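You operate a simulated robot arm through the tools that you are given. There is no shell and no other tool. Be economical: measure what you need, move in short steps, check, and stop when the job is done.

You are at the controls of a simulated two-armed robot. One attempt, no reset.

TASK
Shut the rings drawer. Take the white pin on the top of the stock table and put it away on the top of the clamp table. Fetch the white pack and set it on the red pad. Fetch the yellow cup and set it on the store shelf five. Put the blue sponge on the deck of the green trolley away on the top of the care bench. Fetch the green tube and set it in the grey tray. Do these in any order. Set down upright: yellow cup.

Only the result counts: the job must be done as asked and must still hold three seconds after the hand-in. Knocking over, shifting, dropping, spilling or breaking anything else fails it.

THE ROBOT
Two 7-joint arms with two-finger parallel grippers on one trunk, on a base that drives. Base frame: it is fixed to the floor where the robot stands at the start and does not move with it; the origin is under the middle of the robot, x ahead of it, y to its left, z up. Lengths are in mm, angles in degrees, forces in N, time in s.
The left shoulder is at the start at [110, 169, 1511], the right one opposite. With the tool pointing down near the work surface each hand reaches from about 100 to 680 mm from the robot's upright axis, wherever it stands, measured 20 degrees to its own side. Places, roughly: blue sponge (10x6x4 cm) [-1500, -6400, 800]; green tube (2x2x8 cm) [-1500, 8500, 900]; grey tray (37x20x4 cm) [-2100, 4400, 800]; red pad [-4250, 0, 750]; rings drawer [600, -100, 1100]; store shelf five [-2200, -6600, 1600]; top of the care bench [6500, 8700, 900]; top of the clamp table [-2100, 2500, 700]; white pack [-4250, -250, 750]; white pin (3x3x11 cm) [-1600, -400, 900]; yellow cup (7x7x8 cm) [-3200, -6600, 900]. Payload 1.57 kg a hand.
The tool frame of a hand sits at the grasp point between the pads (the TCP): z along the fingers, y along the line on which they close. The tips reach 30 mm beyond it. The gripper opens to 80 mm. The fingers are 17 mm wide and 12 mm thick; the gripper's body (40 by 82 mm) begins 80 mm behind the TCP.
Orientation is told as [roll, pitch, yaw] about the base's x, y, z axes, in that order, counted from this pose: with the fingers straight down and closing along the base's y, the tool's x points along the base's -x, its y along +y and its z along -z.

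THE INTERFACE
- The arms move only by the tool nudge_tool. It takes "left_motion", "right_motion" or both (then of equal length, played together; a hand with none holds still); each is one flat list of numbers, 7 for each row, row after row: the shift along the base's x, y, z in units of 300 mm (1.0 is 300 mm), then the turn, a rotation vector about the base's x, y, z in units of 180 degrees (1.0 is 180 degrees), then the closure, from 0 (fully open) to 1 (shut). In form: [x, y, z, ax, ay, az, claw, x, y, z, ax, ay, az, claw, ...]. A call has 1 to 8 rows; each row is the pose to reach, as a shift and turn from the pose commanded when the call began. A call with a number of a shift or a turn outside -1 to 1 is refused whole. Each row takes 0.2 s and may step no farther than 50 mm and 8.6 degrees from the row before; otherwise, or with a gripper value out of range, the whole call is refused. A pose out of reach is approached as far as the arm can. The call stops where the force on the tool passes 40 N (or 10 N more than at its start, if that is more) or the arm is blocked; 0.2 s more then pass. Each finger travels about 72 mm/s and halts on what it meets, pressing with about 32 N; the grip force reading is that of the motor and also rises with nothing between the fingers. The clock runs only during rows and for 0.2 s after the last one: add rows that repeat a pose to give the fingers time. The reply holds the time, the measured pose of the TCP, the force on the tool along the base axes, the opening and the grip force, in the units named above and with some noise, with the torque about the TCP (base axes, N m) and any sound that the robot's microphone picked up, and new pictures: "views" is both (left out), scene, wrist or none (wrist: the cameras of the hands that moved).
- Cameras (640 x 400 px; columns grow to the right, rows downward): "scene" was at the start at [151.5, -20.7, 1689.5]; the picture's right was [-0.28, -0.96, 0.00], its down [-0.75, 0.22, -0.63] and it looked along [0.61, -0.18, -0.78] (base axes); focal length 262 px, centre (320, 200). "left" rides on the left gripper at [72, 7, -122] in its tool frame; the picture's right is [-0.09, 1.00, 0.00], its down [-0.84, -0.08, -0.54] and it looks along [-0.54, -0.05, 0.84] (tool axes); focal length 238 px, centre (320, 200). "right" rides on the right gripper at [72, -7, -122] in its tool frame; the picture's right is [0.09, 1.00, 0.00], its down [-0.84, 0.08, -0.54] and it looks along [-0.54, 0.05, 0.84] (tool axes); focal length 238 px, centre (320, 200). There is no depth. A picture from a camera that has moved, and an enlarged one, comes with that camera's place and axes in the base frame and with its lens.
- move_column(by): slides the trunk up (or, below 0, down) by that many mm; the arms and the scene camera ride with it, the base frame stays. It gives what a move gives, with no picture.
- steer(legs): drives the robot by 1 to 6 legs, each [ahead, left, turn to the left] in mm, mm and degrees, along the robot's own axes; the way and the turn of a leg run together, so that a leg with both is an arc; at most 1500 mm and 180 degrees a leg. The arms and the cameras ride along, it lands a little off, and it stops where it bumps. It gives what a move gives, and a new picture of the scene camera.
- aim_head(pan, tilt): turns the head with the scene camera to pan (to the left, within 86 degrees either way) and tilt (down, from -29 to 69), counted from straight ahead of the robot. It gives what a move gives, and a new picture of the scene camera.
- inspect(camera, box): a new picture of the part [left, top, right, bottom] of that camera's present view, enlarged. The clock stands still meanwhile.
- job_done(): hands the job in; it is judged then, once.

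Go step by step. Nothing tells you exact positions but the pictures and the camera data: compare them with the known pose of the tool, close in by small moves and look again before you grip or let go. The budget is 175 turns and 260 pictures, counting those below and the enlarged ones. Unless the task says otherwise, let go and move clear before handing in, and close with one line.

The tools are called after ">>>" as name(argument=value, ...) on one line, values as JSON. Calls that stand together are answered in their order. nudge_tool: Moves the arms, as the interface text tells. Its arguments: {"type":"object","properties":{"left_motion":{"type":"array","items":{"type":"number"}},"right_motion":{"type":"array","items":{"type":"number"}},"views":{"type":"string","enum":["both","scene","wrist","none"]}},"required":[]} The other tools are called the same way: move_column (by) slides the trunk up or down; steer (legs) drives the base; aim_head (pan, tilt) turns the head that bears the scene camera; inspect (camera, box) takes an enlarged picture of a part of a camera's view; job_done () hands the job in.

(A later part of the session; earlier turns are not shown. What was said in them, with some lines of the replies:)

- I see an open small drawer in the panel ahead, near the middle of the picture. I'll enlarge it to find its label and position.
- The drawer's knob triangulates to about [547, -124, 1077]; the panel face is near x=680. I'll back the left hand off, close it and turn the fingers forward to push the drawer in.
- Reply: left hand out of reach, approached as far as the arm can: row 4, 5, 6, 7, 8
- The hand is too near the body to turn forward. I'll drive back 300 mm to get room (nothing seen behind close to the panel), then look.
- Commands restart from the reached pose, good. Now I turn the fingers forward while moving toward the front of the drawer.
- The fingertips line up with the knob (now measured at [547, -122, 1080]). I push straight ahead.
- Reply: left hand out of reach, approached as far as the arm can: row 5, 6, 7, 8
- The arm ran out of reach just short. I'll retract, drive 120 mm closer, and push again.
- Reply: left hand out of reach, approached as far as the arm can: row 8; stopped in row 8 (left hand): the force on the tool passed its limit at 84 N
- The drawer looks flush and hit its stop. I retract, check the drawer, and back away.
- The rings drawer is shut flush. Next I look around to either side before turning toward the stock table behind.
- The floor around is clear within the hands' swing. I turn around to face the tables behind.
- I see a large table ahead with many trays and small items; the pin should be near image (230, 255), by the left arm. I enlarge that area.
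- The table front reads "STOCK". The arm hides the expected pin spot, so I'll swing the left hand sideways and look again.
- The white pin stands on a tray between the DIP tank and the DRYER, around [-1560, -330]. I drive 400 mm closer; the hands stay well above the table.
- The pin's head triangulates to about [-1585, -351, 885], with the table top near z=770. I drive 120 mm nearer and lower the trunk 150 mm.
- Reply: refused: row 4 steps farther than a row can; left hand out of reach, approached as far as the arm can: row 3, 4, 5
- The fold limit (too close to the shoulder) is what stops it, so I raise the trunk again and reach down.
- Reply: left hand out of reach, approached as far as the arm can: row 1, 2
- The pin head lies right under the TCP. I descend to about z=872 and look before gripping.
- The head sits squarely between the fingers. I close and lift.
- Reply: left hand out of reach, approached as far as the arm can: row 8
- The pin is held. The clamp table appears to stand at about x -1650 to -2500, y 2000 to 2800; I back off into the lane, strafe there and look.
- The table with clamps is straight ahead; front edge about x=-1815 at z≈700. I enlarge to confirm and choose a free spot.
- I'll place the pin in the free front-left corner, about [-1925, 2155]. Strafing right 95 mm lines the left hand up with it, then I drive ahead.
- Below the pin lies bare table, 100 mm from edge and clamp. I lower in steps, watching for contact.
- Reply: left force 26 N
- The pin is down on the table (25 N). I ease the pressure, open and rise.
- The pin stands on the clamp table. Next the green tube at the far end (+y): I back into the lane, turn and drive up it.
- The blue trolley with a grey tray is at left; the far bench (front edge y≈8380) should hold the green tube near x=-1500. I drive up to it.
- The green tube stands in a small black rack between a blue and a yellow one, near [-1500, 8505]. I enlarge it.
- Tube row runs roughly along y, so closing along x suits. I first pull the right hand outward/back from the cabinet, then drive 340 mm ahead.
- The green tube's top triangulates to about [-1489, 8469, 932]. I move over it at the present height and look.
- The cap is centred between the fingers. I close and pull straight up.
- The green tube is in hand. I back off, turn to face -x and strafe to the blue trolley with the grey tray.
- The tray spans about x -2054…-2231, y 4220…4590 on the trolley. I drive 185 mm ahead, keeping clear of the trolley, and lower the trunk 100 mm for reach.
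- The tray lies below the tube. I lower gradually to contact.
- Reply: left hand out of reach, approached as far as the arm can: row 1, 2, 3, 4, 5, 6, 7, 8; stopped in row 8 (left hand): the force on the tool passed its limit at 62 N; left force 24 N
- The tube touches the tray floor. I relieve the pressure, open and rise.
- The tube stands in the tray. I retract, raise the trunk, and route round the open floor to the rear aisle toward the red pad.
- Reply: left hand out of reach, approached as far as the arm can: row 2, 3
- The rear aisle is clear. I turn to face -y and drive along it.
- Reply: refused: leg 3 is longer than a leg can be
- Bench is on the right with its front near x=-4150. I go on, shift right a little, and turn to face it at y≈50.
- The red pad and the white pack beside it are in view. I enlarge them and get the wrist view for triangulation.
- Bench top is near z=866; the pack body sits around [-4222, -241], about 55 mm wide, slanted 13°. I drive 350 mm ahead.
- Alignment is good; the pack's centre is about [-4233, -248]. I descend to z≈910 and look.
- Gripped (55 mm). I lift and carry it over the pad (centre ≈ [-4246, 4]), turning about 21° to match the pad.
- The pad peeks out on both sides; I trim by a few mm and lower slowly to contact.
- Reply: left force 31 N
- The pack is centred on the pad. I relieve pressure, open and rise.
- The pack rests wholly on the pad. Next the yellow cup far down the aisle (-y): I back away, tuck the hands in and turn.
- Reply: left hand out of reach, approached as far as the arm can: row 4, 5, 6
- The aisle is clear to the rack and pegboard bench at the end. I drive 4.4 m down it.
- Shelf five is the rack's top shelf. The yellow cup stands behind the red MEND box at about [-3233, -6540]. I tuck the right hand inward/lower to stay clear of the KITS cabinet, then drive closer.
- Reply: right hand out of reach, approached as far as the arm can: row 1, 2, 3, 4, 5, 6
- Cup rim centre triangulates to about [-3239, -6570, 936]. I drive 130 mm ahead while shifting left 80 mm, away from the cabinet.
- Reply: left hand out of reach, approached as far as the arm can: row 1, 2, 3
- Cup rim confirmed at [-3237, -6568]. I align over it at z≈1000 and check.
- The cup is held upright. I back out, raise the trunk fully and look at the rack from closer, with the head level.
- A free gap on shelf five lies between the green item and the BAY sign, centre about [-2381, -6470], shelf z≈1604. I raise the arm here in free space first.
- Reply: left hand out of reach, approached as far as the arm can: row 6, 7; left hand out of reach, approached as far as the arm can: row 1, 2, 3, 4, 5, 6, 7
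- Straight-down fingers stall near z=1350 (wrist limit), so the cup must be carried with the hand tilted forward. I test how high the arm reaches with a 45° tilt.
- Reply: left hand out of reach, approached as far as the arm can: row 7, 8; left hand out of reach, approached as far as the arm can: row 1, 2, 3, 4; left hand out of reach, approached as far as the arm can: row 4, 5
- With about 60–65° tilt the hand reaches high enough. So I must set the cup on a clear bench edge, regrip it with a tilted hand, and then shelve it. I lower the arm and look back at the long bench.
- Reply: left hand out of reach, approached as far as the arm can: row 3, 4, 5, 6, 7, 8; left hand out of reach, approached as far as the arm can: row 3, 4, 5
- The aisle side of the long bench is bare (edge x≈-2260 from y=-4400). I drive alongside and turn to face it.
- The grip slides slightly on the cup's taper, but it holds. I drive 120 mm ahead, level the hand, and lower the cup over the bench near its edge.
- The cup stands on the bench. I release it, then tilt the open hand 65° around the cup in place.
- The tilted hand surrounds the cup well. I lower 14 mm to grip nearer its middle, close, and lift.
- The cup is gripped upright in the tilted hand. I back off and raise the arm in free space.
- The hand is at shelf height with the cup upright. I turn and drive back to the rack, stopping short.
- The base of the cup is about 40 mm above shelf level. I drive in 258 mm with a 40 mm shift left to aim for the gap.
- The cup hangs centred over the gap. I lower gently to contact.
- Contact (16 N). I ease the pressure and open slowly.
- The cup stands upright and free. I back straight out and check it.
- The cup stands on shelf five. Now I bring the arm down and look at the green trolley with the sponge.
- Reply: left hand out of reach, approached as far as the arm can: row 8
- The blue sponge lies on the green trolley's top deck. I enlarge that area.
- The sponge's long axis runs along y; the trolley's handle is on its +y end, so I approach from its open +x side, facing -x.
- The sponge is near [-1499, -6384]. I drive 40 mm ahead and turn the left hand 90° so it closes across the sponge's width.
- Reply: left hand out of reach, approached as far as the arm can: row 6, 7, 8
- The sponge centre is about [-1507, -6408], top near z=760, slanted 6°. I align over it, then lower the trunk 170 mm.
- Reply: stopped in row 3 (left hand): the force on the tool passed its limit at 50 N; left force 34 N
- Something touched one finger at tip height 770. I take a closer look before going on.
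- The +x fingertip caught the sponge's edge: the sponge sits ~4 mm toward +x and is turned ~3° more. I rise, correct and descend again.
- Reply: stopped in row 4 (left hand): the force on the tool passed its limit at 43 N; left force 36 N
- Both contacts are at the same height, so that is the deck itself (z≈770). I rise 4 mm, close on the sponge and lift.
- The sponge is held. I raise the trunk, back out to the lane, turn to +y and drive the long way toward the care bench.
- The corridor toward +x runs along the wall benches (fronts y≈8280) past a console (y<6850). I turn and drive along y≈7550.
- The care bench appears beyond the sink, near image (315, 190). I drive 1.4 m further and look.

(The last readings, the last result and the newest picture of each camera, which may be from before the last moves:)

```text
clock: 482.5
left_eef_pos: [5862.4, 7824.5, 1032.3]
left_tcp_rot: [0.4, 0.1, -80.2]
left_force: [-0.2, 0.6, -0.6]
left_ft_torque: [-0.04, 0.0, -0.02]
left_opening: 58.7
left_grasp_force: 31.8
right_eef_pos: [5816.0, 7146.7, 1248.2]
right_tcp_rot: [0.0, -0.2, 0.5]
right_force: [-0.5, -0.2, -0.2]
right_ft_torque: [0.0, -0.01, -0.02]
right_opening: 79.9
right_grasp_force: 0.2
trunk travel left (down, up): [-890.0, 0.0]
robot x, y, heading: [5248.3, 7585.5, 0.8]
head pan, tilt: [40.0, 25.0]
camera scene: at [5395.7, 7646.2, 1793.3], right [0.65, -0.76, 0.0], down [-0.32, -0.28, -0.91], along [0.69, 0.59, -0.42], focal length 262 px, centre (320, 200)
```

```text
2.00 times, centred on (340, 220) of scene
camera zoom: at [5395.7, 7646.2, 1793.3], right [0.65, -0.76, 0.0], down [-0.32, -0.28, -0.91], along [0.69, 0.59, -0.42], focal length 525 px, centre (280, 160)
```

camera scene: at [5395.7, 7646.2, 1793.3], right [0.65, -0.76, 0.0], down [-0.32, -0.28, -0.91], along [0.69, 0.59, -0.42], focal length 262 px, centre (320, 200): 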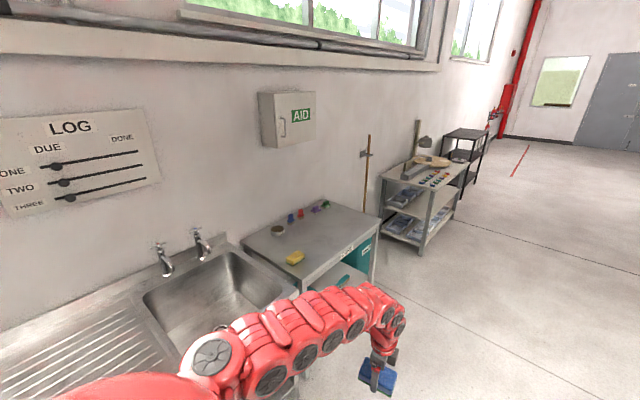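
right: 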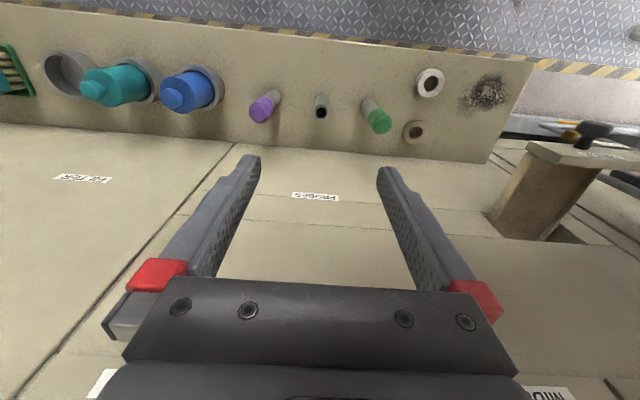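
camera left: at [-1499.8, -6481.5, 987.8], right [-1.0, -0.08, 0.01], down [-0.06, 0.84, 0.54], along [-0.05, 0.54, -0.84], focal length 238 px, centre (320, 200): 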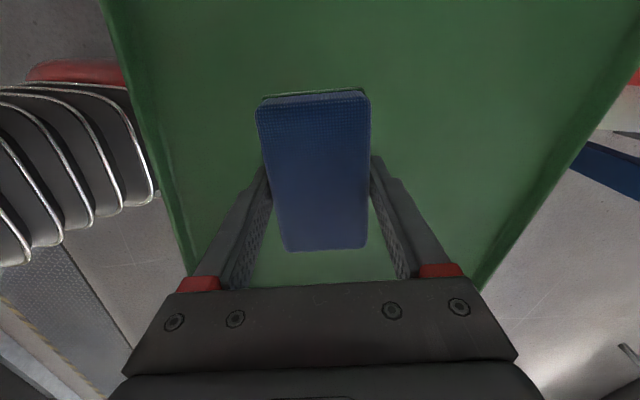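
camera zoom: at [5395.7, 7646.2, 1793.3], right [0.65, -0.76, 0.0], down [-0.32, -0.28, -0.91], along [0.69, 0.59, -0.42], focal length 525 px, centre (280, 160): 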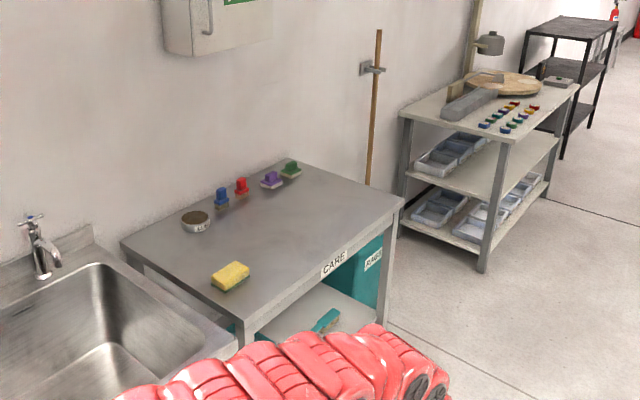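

The CARE bench spans about x 6090–6885 with its front at y≈8367, free at the front right. I drive on, turn to face it, and approach.

>>> steer(legs=[[1490, 0, 0], [45, -20, 0], [0, 0, 89.2], [200, 0, 0]])

>>> aim_head(pan=15, tilt=45)

>>> inspect(camera="left", box=[0, 0, 640, 400])

```text
clock: 495.4
left_eef_pos: [6536.8, 8401.4, 1034.0]
left_tcp_rot: [0.5, 0.1, 9.7]
left_force: [-0.7, 0.1, 0.9]
left_ft_torque: [0.02, 0.0, -0.01]
left_opening: 58.8
left_grasp_force: 32.1
right_eef_pos: [7214.5, 8352.6, 1249.4]
right_tcp_rot: [0.0, -0.3, 90.2]
right_force: [0.2, -0.3, 0.2]
right_ft_torque: [0.04, 0.0, 0.01]
right_opening: 80.3
right_grasp_force: 0.2
trunk travel left (down, up): [-890.0, 0.0]
robot x, y, heading: [6776.6, 7787.4, 90.8]
head pan, tilt: [40.0, 25.0]
camera scene: at [6712.3, 7935.6, 1793.6], right [0.76, 0.65, 0.0], down [0.27, -0.32, -0.91], along [-0.59, 0.69, -0.42], focal length 262 px, centre (320, 200)
```

scene: 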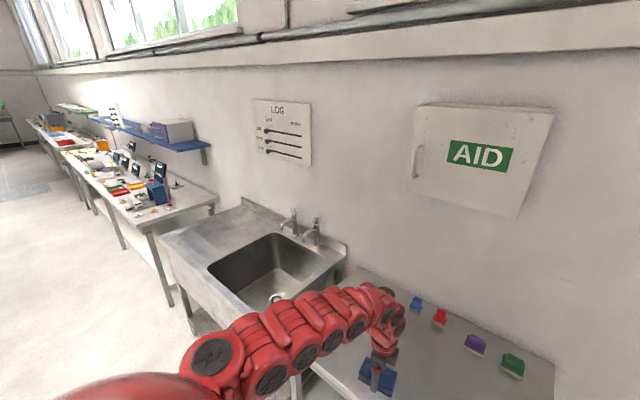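

```text
clock: 496.3
left_eef_pos: [6535.7, 8403.0, 1032.8]
left_tcp_rot: [0.5, 0.1, 9.7]
left_force: [0.6, -0.4, 0.2]
left_ft_torque: [0.01, -0.02, -0.06]
left_opening: 58.8
left_grasp_force: 31.9
right_eef_pos: [7214.4, 8354.5, 1248.4]
right_tcp_rot: [-0.1, -0.1, 90.3]
right_force: [0.3, 1.1, 0.4]
right_ft_torque: [0.07, -0.02, -0.01]
right_opening: 79.7
right_grasp_force: 0.0
trunk travel left (down, up): [-890.0, 0.0]
robot x, y, heading: [6774.6, 7785.1, 90.6]
head pan, tilt: [15.0, 45.0]
camera scene: at [6750.2, 7947.7, 1762.7], right [0.96, 0.27, 0.0], down [0.19, -0.68, -0.71], along [-0.19, 0.68, -0.71], focal length 262 px, centre (320, 200)
```

scene: 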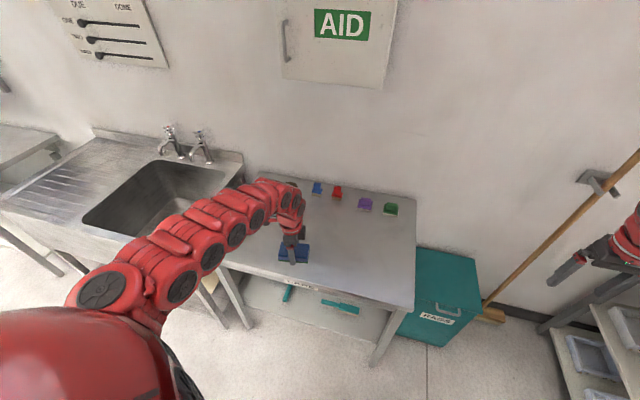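

```text
1.00 times, centred on (320, 200) of left (not enlarged: the box is as wide or as high as the picture)
camera zoom: at [6463.2, 8397.1, 1157.0], right [-0.08, 1.0, 0.01], down [0.84, 0.06, 0.54], along [0.54, 0.05, -0.84], focal length 238 px, centre (320, 200)
```

zoom: 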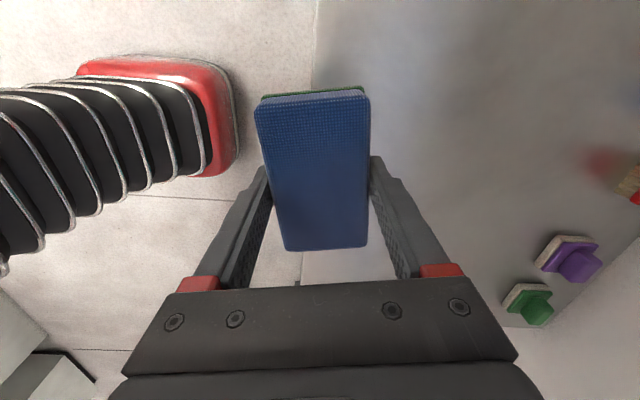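

I advance 130 mm so the sponge is fully over the bench.

>>> steer(legs=[[130, 0, 0]])

>>> nudge_tool(left_motion=[0, 0, -0.08, 0, 0, 0, 1, 0, 0, -0.16, 0, 0, 0, 1], views="both")

```text
clock: 497.5
left_eef_pos: [6535.9, 8531.6, 1034.5]
left_tcp_rot: [0.5, 0.0, 9.7]
left_force: [0.1, 0.6, -0.8]
left_ft_torque: [0.01, -0.01, -0.01]
left_opening: 58.9
left_grasp_force: 32.1
right_eef_pos: [7213.2, 8481.6, 1250.0]
right_tcp_rot: [0.1, -0.2, 90.2]
right_force: [-0.2, -0.4, 0.2]
right_ft_torque: [0.04, 0.0, 0.0]
right_opening: 80.0
right_grasp_force: 0.1
trunk travel left (down, up): [-890.0, 0.0]
robot x, y, heading: [6773.0, 7916.1, 90.5]
head pan, tilt: [15.0, 45.0]
camera scene: at [6749.4, 8073.7, 1763.0], right [0.96, 0.27, 0.0], down [0.19, -0.68, -0.71], along [-0.19, 0.68, -0.71], focal length 262 px, centre (320, 200)
```

scene: 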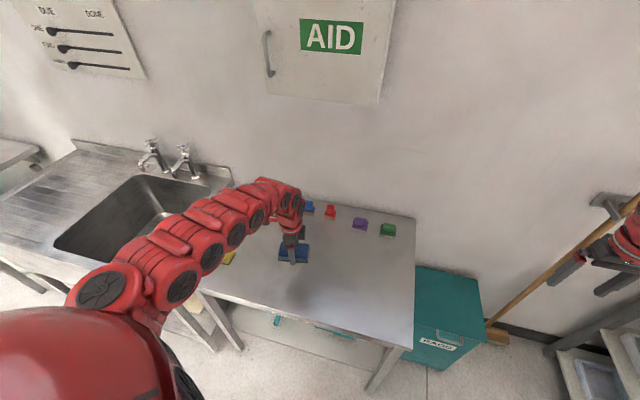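

```text
clock: 498.1
left_eef_pos: [6535.7, 8532.5, 985.5]
left_tcp_rot: [0.4, 0.1, 9.6]
left_force: [-1.4, -0.5, 0.2]
left_ft_torque: [-0.03, -0.02, -0.02]
left_opening: 58.8
left_grasp_force: 32.3
right_eef_pos: [7214.2, 8483.1, 1249.5]
right_tcp_rot: [0.0, -0.2, 90.1]
right_force: [-0.3, 0.2, 0.2]
right_ft_torque: [-0.01, -0.02, 0.01]
right_opening: 80.1
right_grasp_force: 0.0
trunk travel left (down, up): [-890.0, 0.0]
robot x, y, heading: [6775.5, 7915.2, 90.3]
head pan, tilt: [15.0, 45.0]
camera scene: at [6749.4, 8076.3, 1762.7], right [0.96, 0.27, 0.0], down [0.19, -0.68, -0.71], along [-0.19, 0.68, -0.71], focal length 262 px, centre (320, 200)
camera left: at [6463.1, 8526.7, 1109.2], right [-0.07, 1.0, 0.01], down [0.84, 0.06, 0.54], along [0.54, 0.05, -0.84], focal length 238 px, centre (320, 200)
```

scene: 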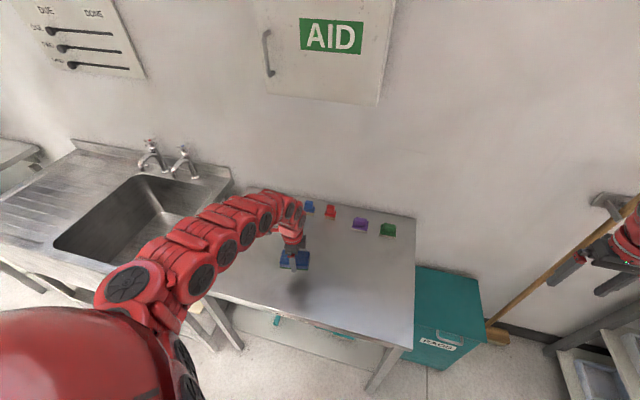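
left: 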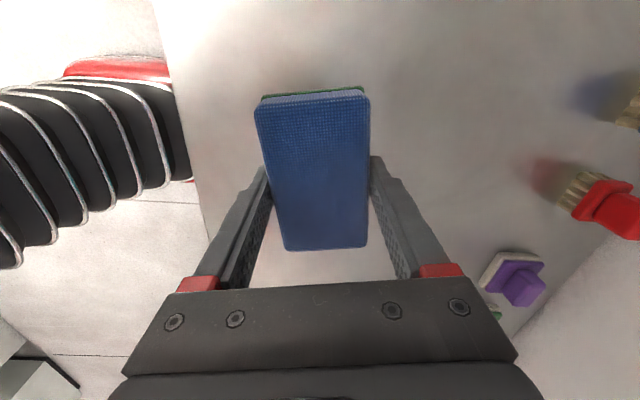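

>>> nudge_tool(left_motion=[0, 0, -0.08, 0, 0, 0, 1, 0, 0, -0.13, 0, 0, 0, 1, 0, 0, -0.15, 0, 0, 0, 1, 0, 0, -0.17, 0, 0, 0, 1, 0, 0, -0.19, 0, 0, 0, 1, 0, 0, -0.21, 0, 0, 0, 1, 0, 0, -0.23, 0, 0, 0, 1], views="both")

```text
clock: 499.7
left_eef_pos: [6536.7, 8531.4, 916.3]
left_tcp_rot: [0.3, 0.1, 9.6]
left_force: [-0.4, 0.2, 0.6]
left_ft_torque: [0.04, 0.03, 0.0]
left_opening: 59.0
left_grasp_force: 32.0
right_eef_pos: [7213.4, 8483.9, 1248.3]
right_tcp_rot: [0.1, -0.2, 90.1]
right_force: [0.6, 0.8, -0.4]
right_ft_torque: [-0.03, 0.01, 0.03]
right_opening: 80.2
right_grasp_force: 0.1
trunk travel left (down, up): [-890.0, 0.0]
robot x, y, heading: [6770.0, 7914.2, 90.3]
head pan, tilt: [15.0, 45.0]
camera scene: at [6749.5, 8076.4, 1762.7], right [0.96, 0.27, 0.0], down [0.19, -0.68, -0.71], along [-0.19, 0.68, -0.71], focal length 262 px, centre (320, 200)
camera left: at [6463.6, 8526.2, 1040.1], right [-0.07, 1.0, 0.01], down [0.84, 0.06, 0.54], along [0.54, 0.05, -0.84], focal length 238 px, centre (320, 200)
```

scene: 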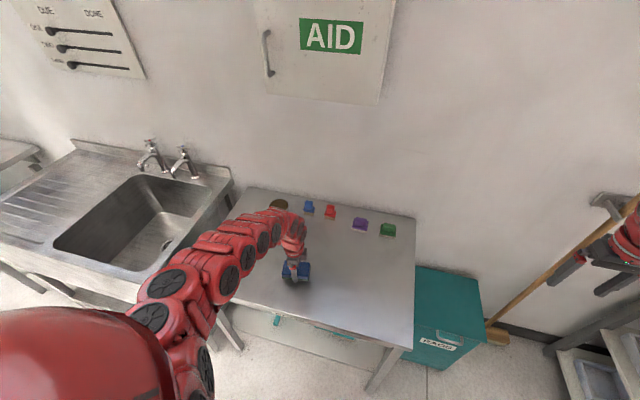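
left: 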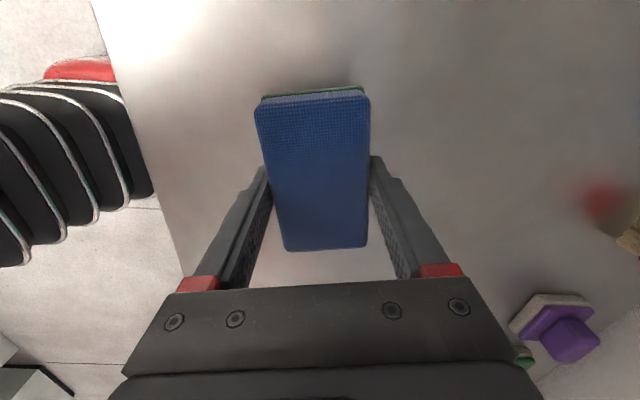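

>>> nudge_tool(left_motion=[0, 0, -0.02, 0, 0, 0, 1, 0, 0, -0.04, 0, 0, 0, 1, 0, 0, -0.06, 0, 0, 0, 1, 0, 0, -0.075, 0, 0, 0, 1, 0, 0, -0.09, 0, 0, 0, 1, 0, 0, -0.105, 0, 0, 0, 1, 0, 0, -0.12, 0, 0, 0, 1, 0, 0, -0.135, 0, 0, 0, 1], views="wrist")

```text
clock: 501.2
left_eef_pos: [6536.1, 8531.7, 891.0]
left_tcp_rot: [0.8, 0.2, 9.7]
left_force: [3.9, -11.4, 35.2]
left_ft_torque: [-1.55, -0.47, 0.05]
left_opening: 59.0
left_grasp_force: 32.4
right_eef_pos: [7216.8, 8479.6, 1251.1]
right_tcp_rot: [0.1, -0.4, 90.1]
right_force: [0.0, 0.2, -0.8]
right_ft_torque: [0.0, -0.03, 0.02]
right_opening: 80.2
right_grasp_force: 0.0
trunk travel left (down, up): [-890.0, 0.0]
robot x, y, heading: [6774.5, 7915.3, 90.5]
head pan, tilt: [15.0, 45.0]
stopped in row 7 (left hand): the force on the tool passed its limit at 48 N (the readings are from after the stop); the commanded pose is now the measured one
camera left: at [6464.0, 8525.3, 1014.9], right [-0.08, 1.0, 0.01], down [0.84, 0.06, 0.54], along [0.53, 0.05, -0.84], focal length 238 px, centre (320, 200)
```

left: 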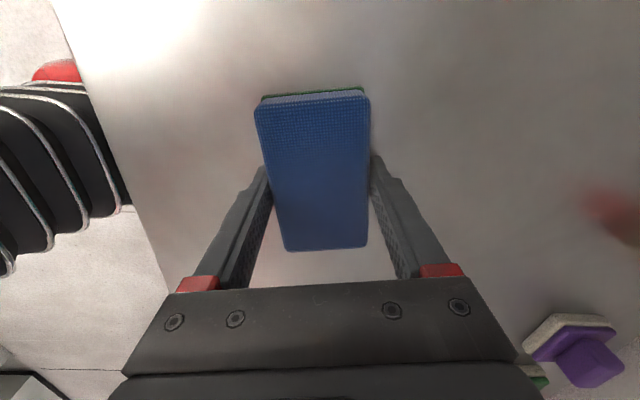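

Contact with the bench. I ease up, open and rise.

>>> nudge_tool(left_motion=[0, 0, 0.008, 0, 0, 0, 1, 0, 0, 0.01, 0, 0, 0, 0.6, 0, 0, 0.01, 0, 0, 0, 0.2, 0, 0, 0.01, 0, 0, 0, 0, 0, 0, 0.01, 0, 0, 0, 0, 0, 0, 0.15, 0, 0, 0, 0, 0, 0, 0.3, 0, 0, 0, 0, 0, 0, 0.42, 0, 0, 0, 0], views="both")

```text
clock: 503.0
left_eef_pos: [6534.7, 8534.6, 1013.1]
left_tcp_rot: [0.8, 0.2, 9.6]
left_force: [-0.3, -0.1, -0.3]
left_ft_torque: [0.01, 0.03, 0.01]
left_opening: 80.2
left_grasp_force: 0.1
right_eef_pos: [7214.4, 8481.7, 1248.6]
right_tcp_rot: [0.0, -0.2, 90.2]
right_force: [-0.5, -0.6, 0.0]
right_ft_torque: [0.03, -0.02, 0.02]
right_opening: 80.1
right_grasp_force: 0.0
trunk travel left (down, up): [-890.0, 0.0]
robot x, y, heading: [6772.3, 7914.2, 90.6]
head pan, tilt: [15.0, 45.0]
camera scene: at [6749.5, 8075.3, 1762.7], right [0.96, 0.27, 0.0], down [0.19, -0.68, -0.71], along [-0.19, 0.68, -0.71], focal length 262 px, centre (320, 200)
camera left: at [6462.2, 8528.1, 1138.1], right [-0.08, 1.0, 0.01], down [0.84, 0.06, 0.54], along [0.54, 0.05, -0.84], focal length 238 px, centre (320, 200)
```

scene: 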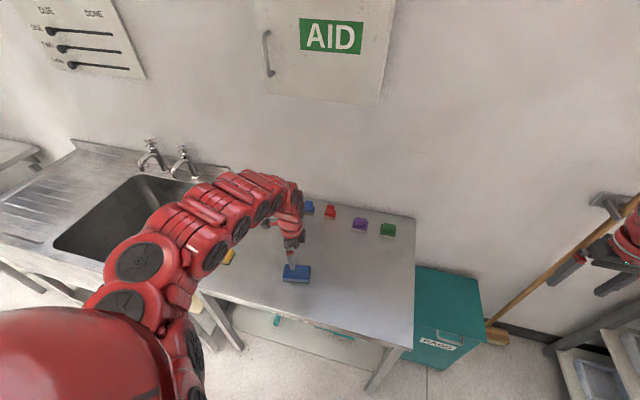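
left: 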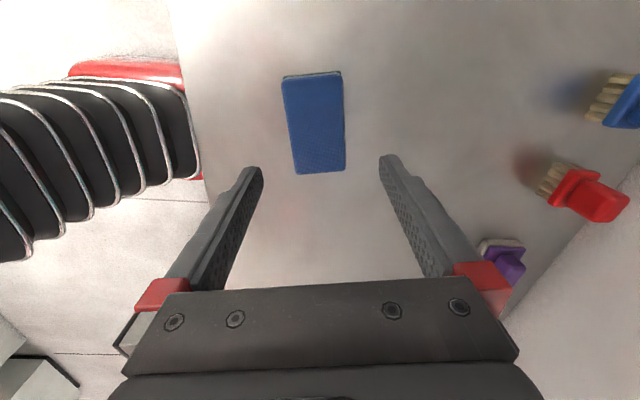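

The sponge lies on the care bench, hand clear. I back off a little and hand in.

>>> steer(legs=[[-250, 0, 0]])

>>> job_done()

```text
clock: 504.8
left_eef_pos: [6536.5, 8286.6, 1012.4]
left_tcp_rot: [0.8, 0.2, 9.6]
left_force: [-0.2, 0.0, -0.4]
left_ft_torque: [0.0, 0.01, 0.03]
left_opening: 80.0
left_grasp_force: 0.0
right_eef_pos: [7215.7, 8234.5, 1248.3]
right_tcp_rot: [0.0, -0.1, 90.3]
right_force: [-0.2, -0.3, -0.2]
right_ft_torque: [0.0, 0.0, -0.02]
right_opening: 80.1
right_grasp_force: 0.0
trunk travel left (down, up): [-890.0, 0.0]
robot x, y, heading: [6775.9, 7664.9, 90.4]
head pan, tilt: [15.0, 45.0]
camera scene: at [6751.5, 7827.5, 1762.5], right [0.96, 0.27, 0.0], down [0.19, -0.68, -0.71], along [-0.19, 0.68, -0.71], focal length 262 px, centre (320, 200)
```

scene: 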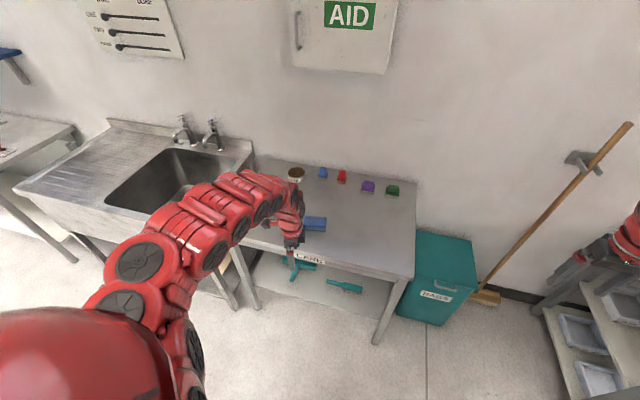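

```text
The job is handed in.
```

All six tasks are finished and the job is handed in: the rings drawer is shut, the pin is on the clamp table, the pack on the red pad, the cup upright on shelf five, the sponge on the care bench, and the tube in the grey tray.
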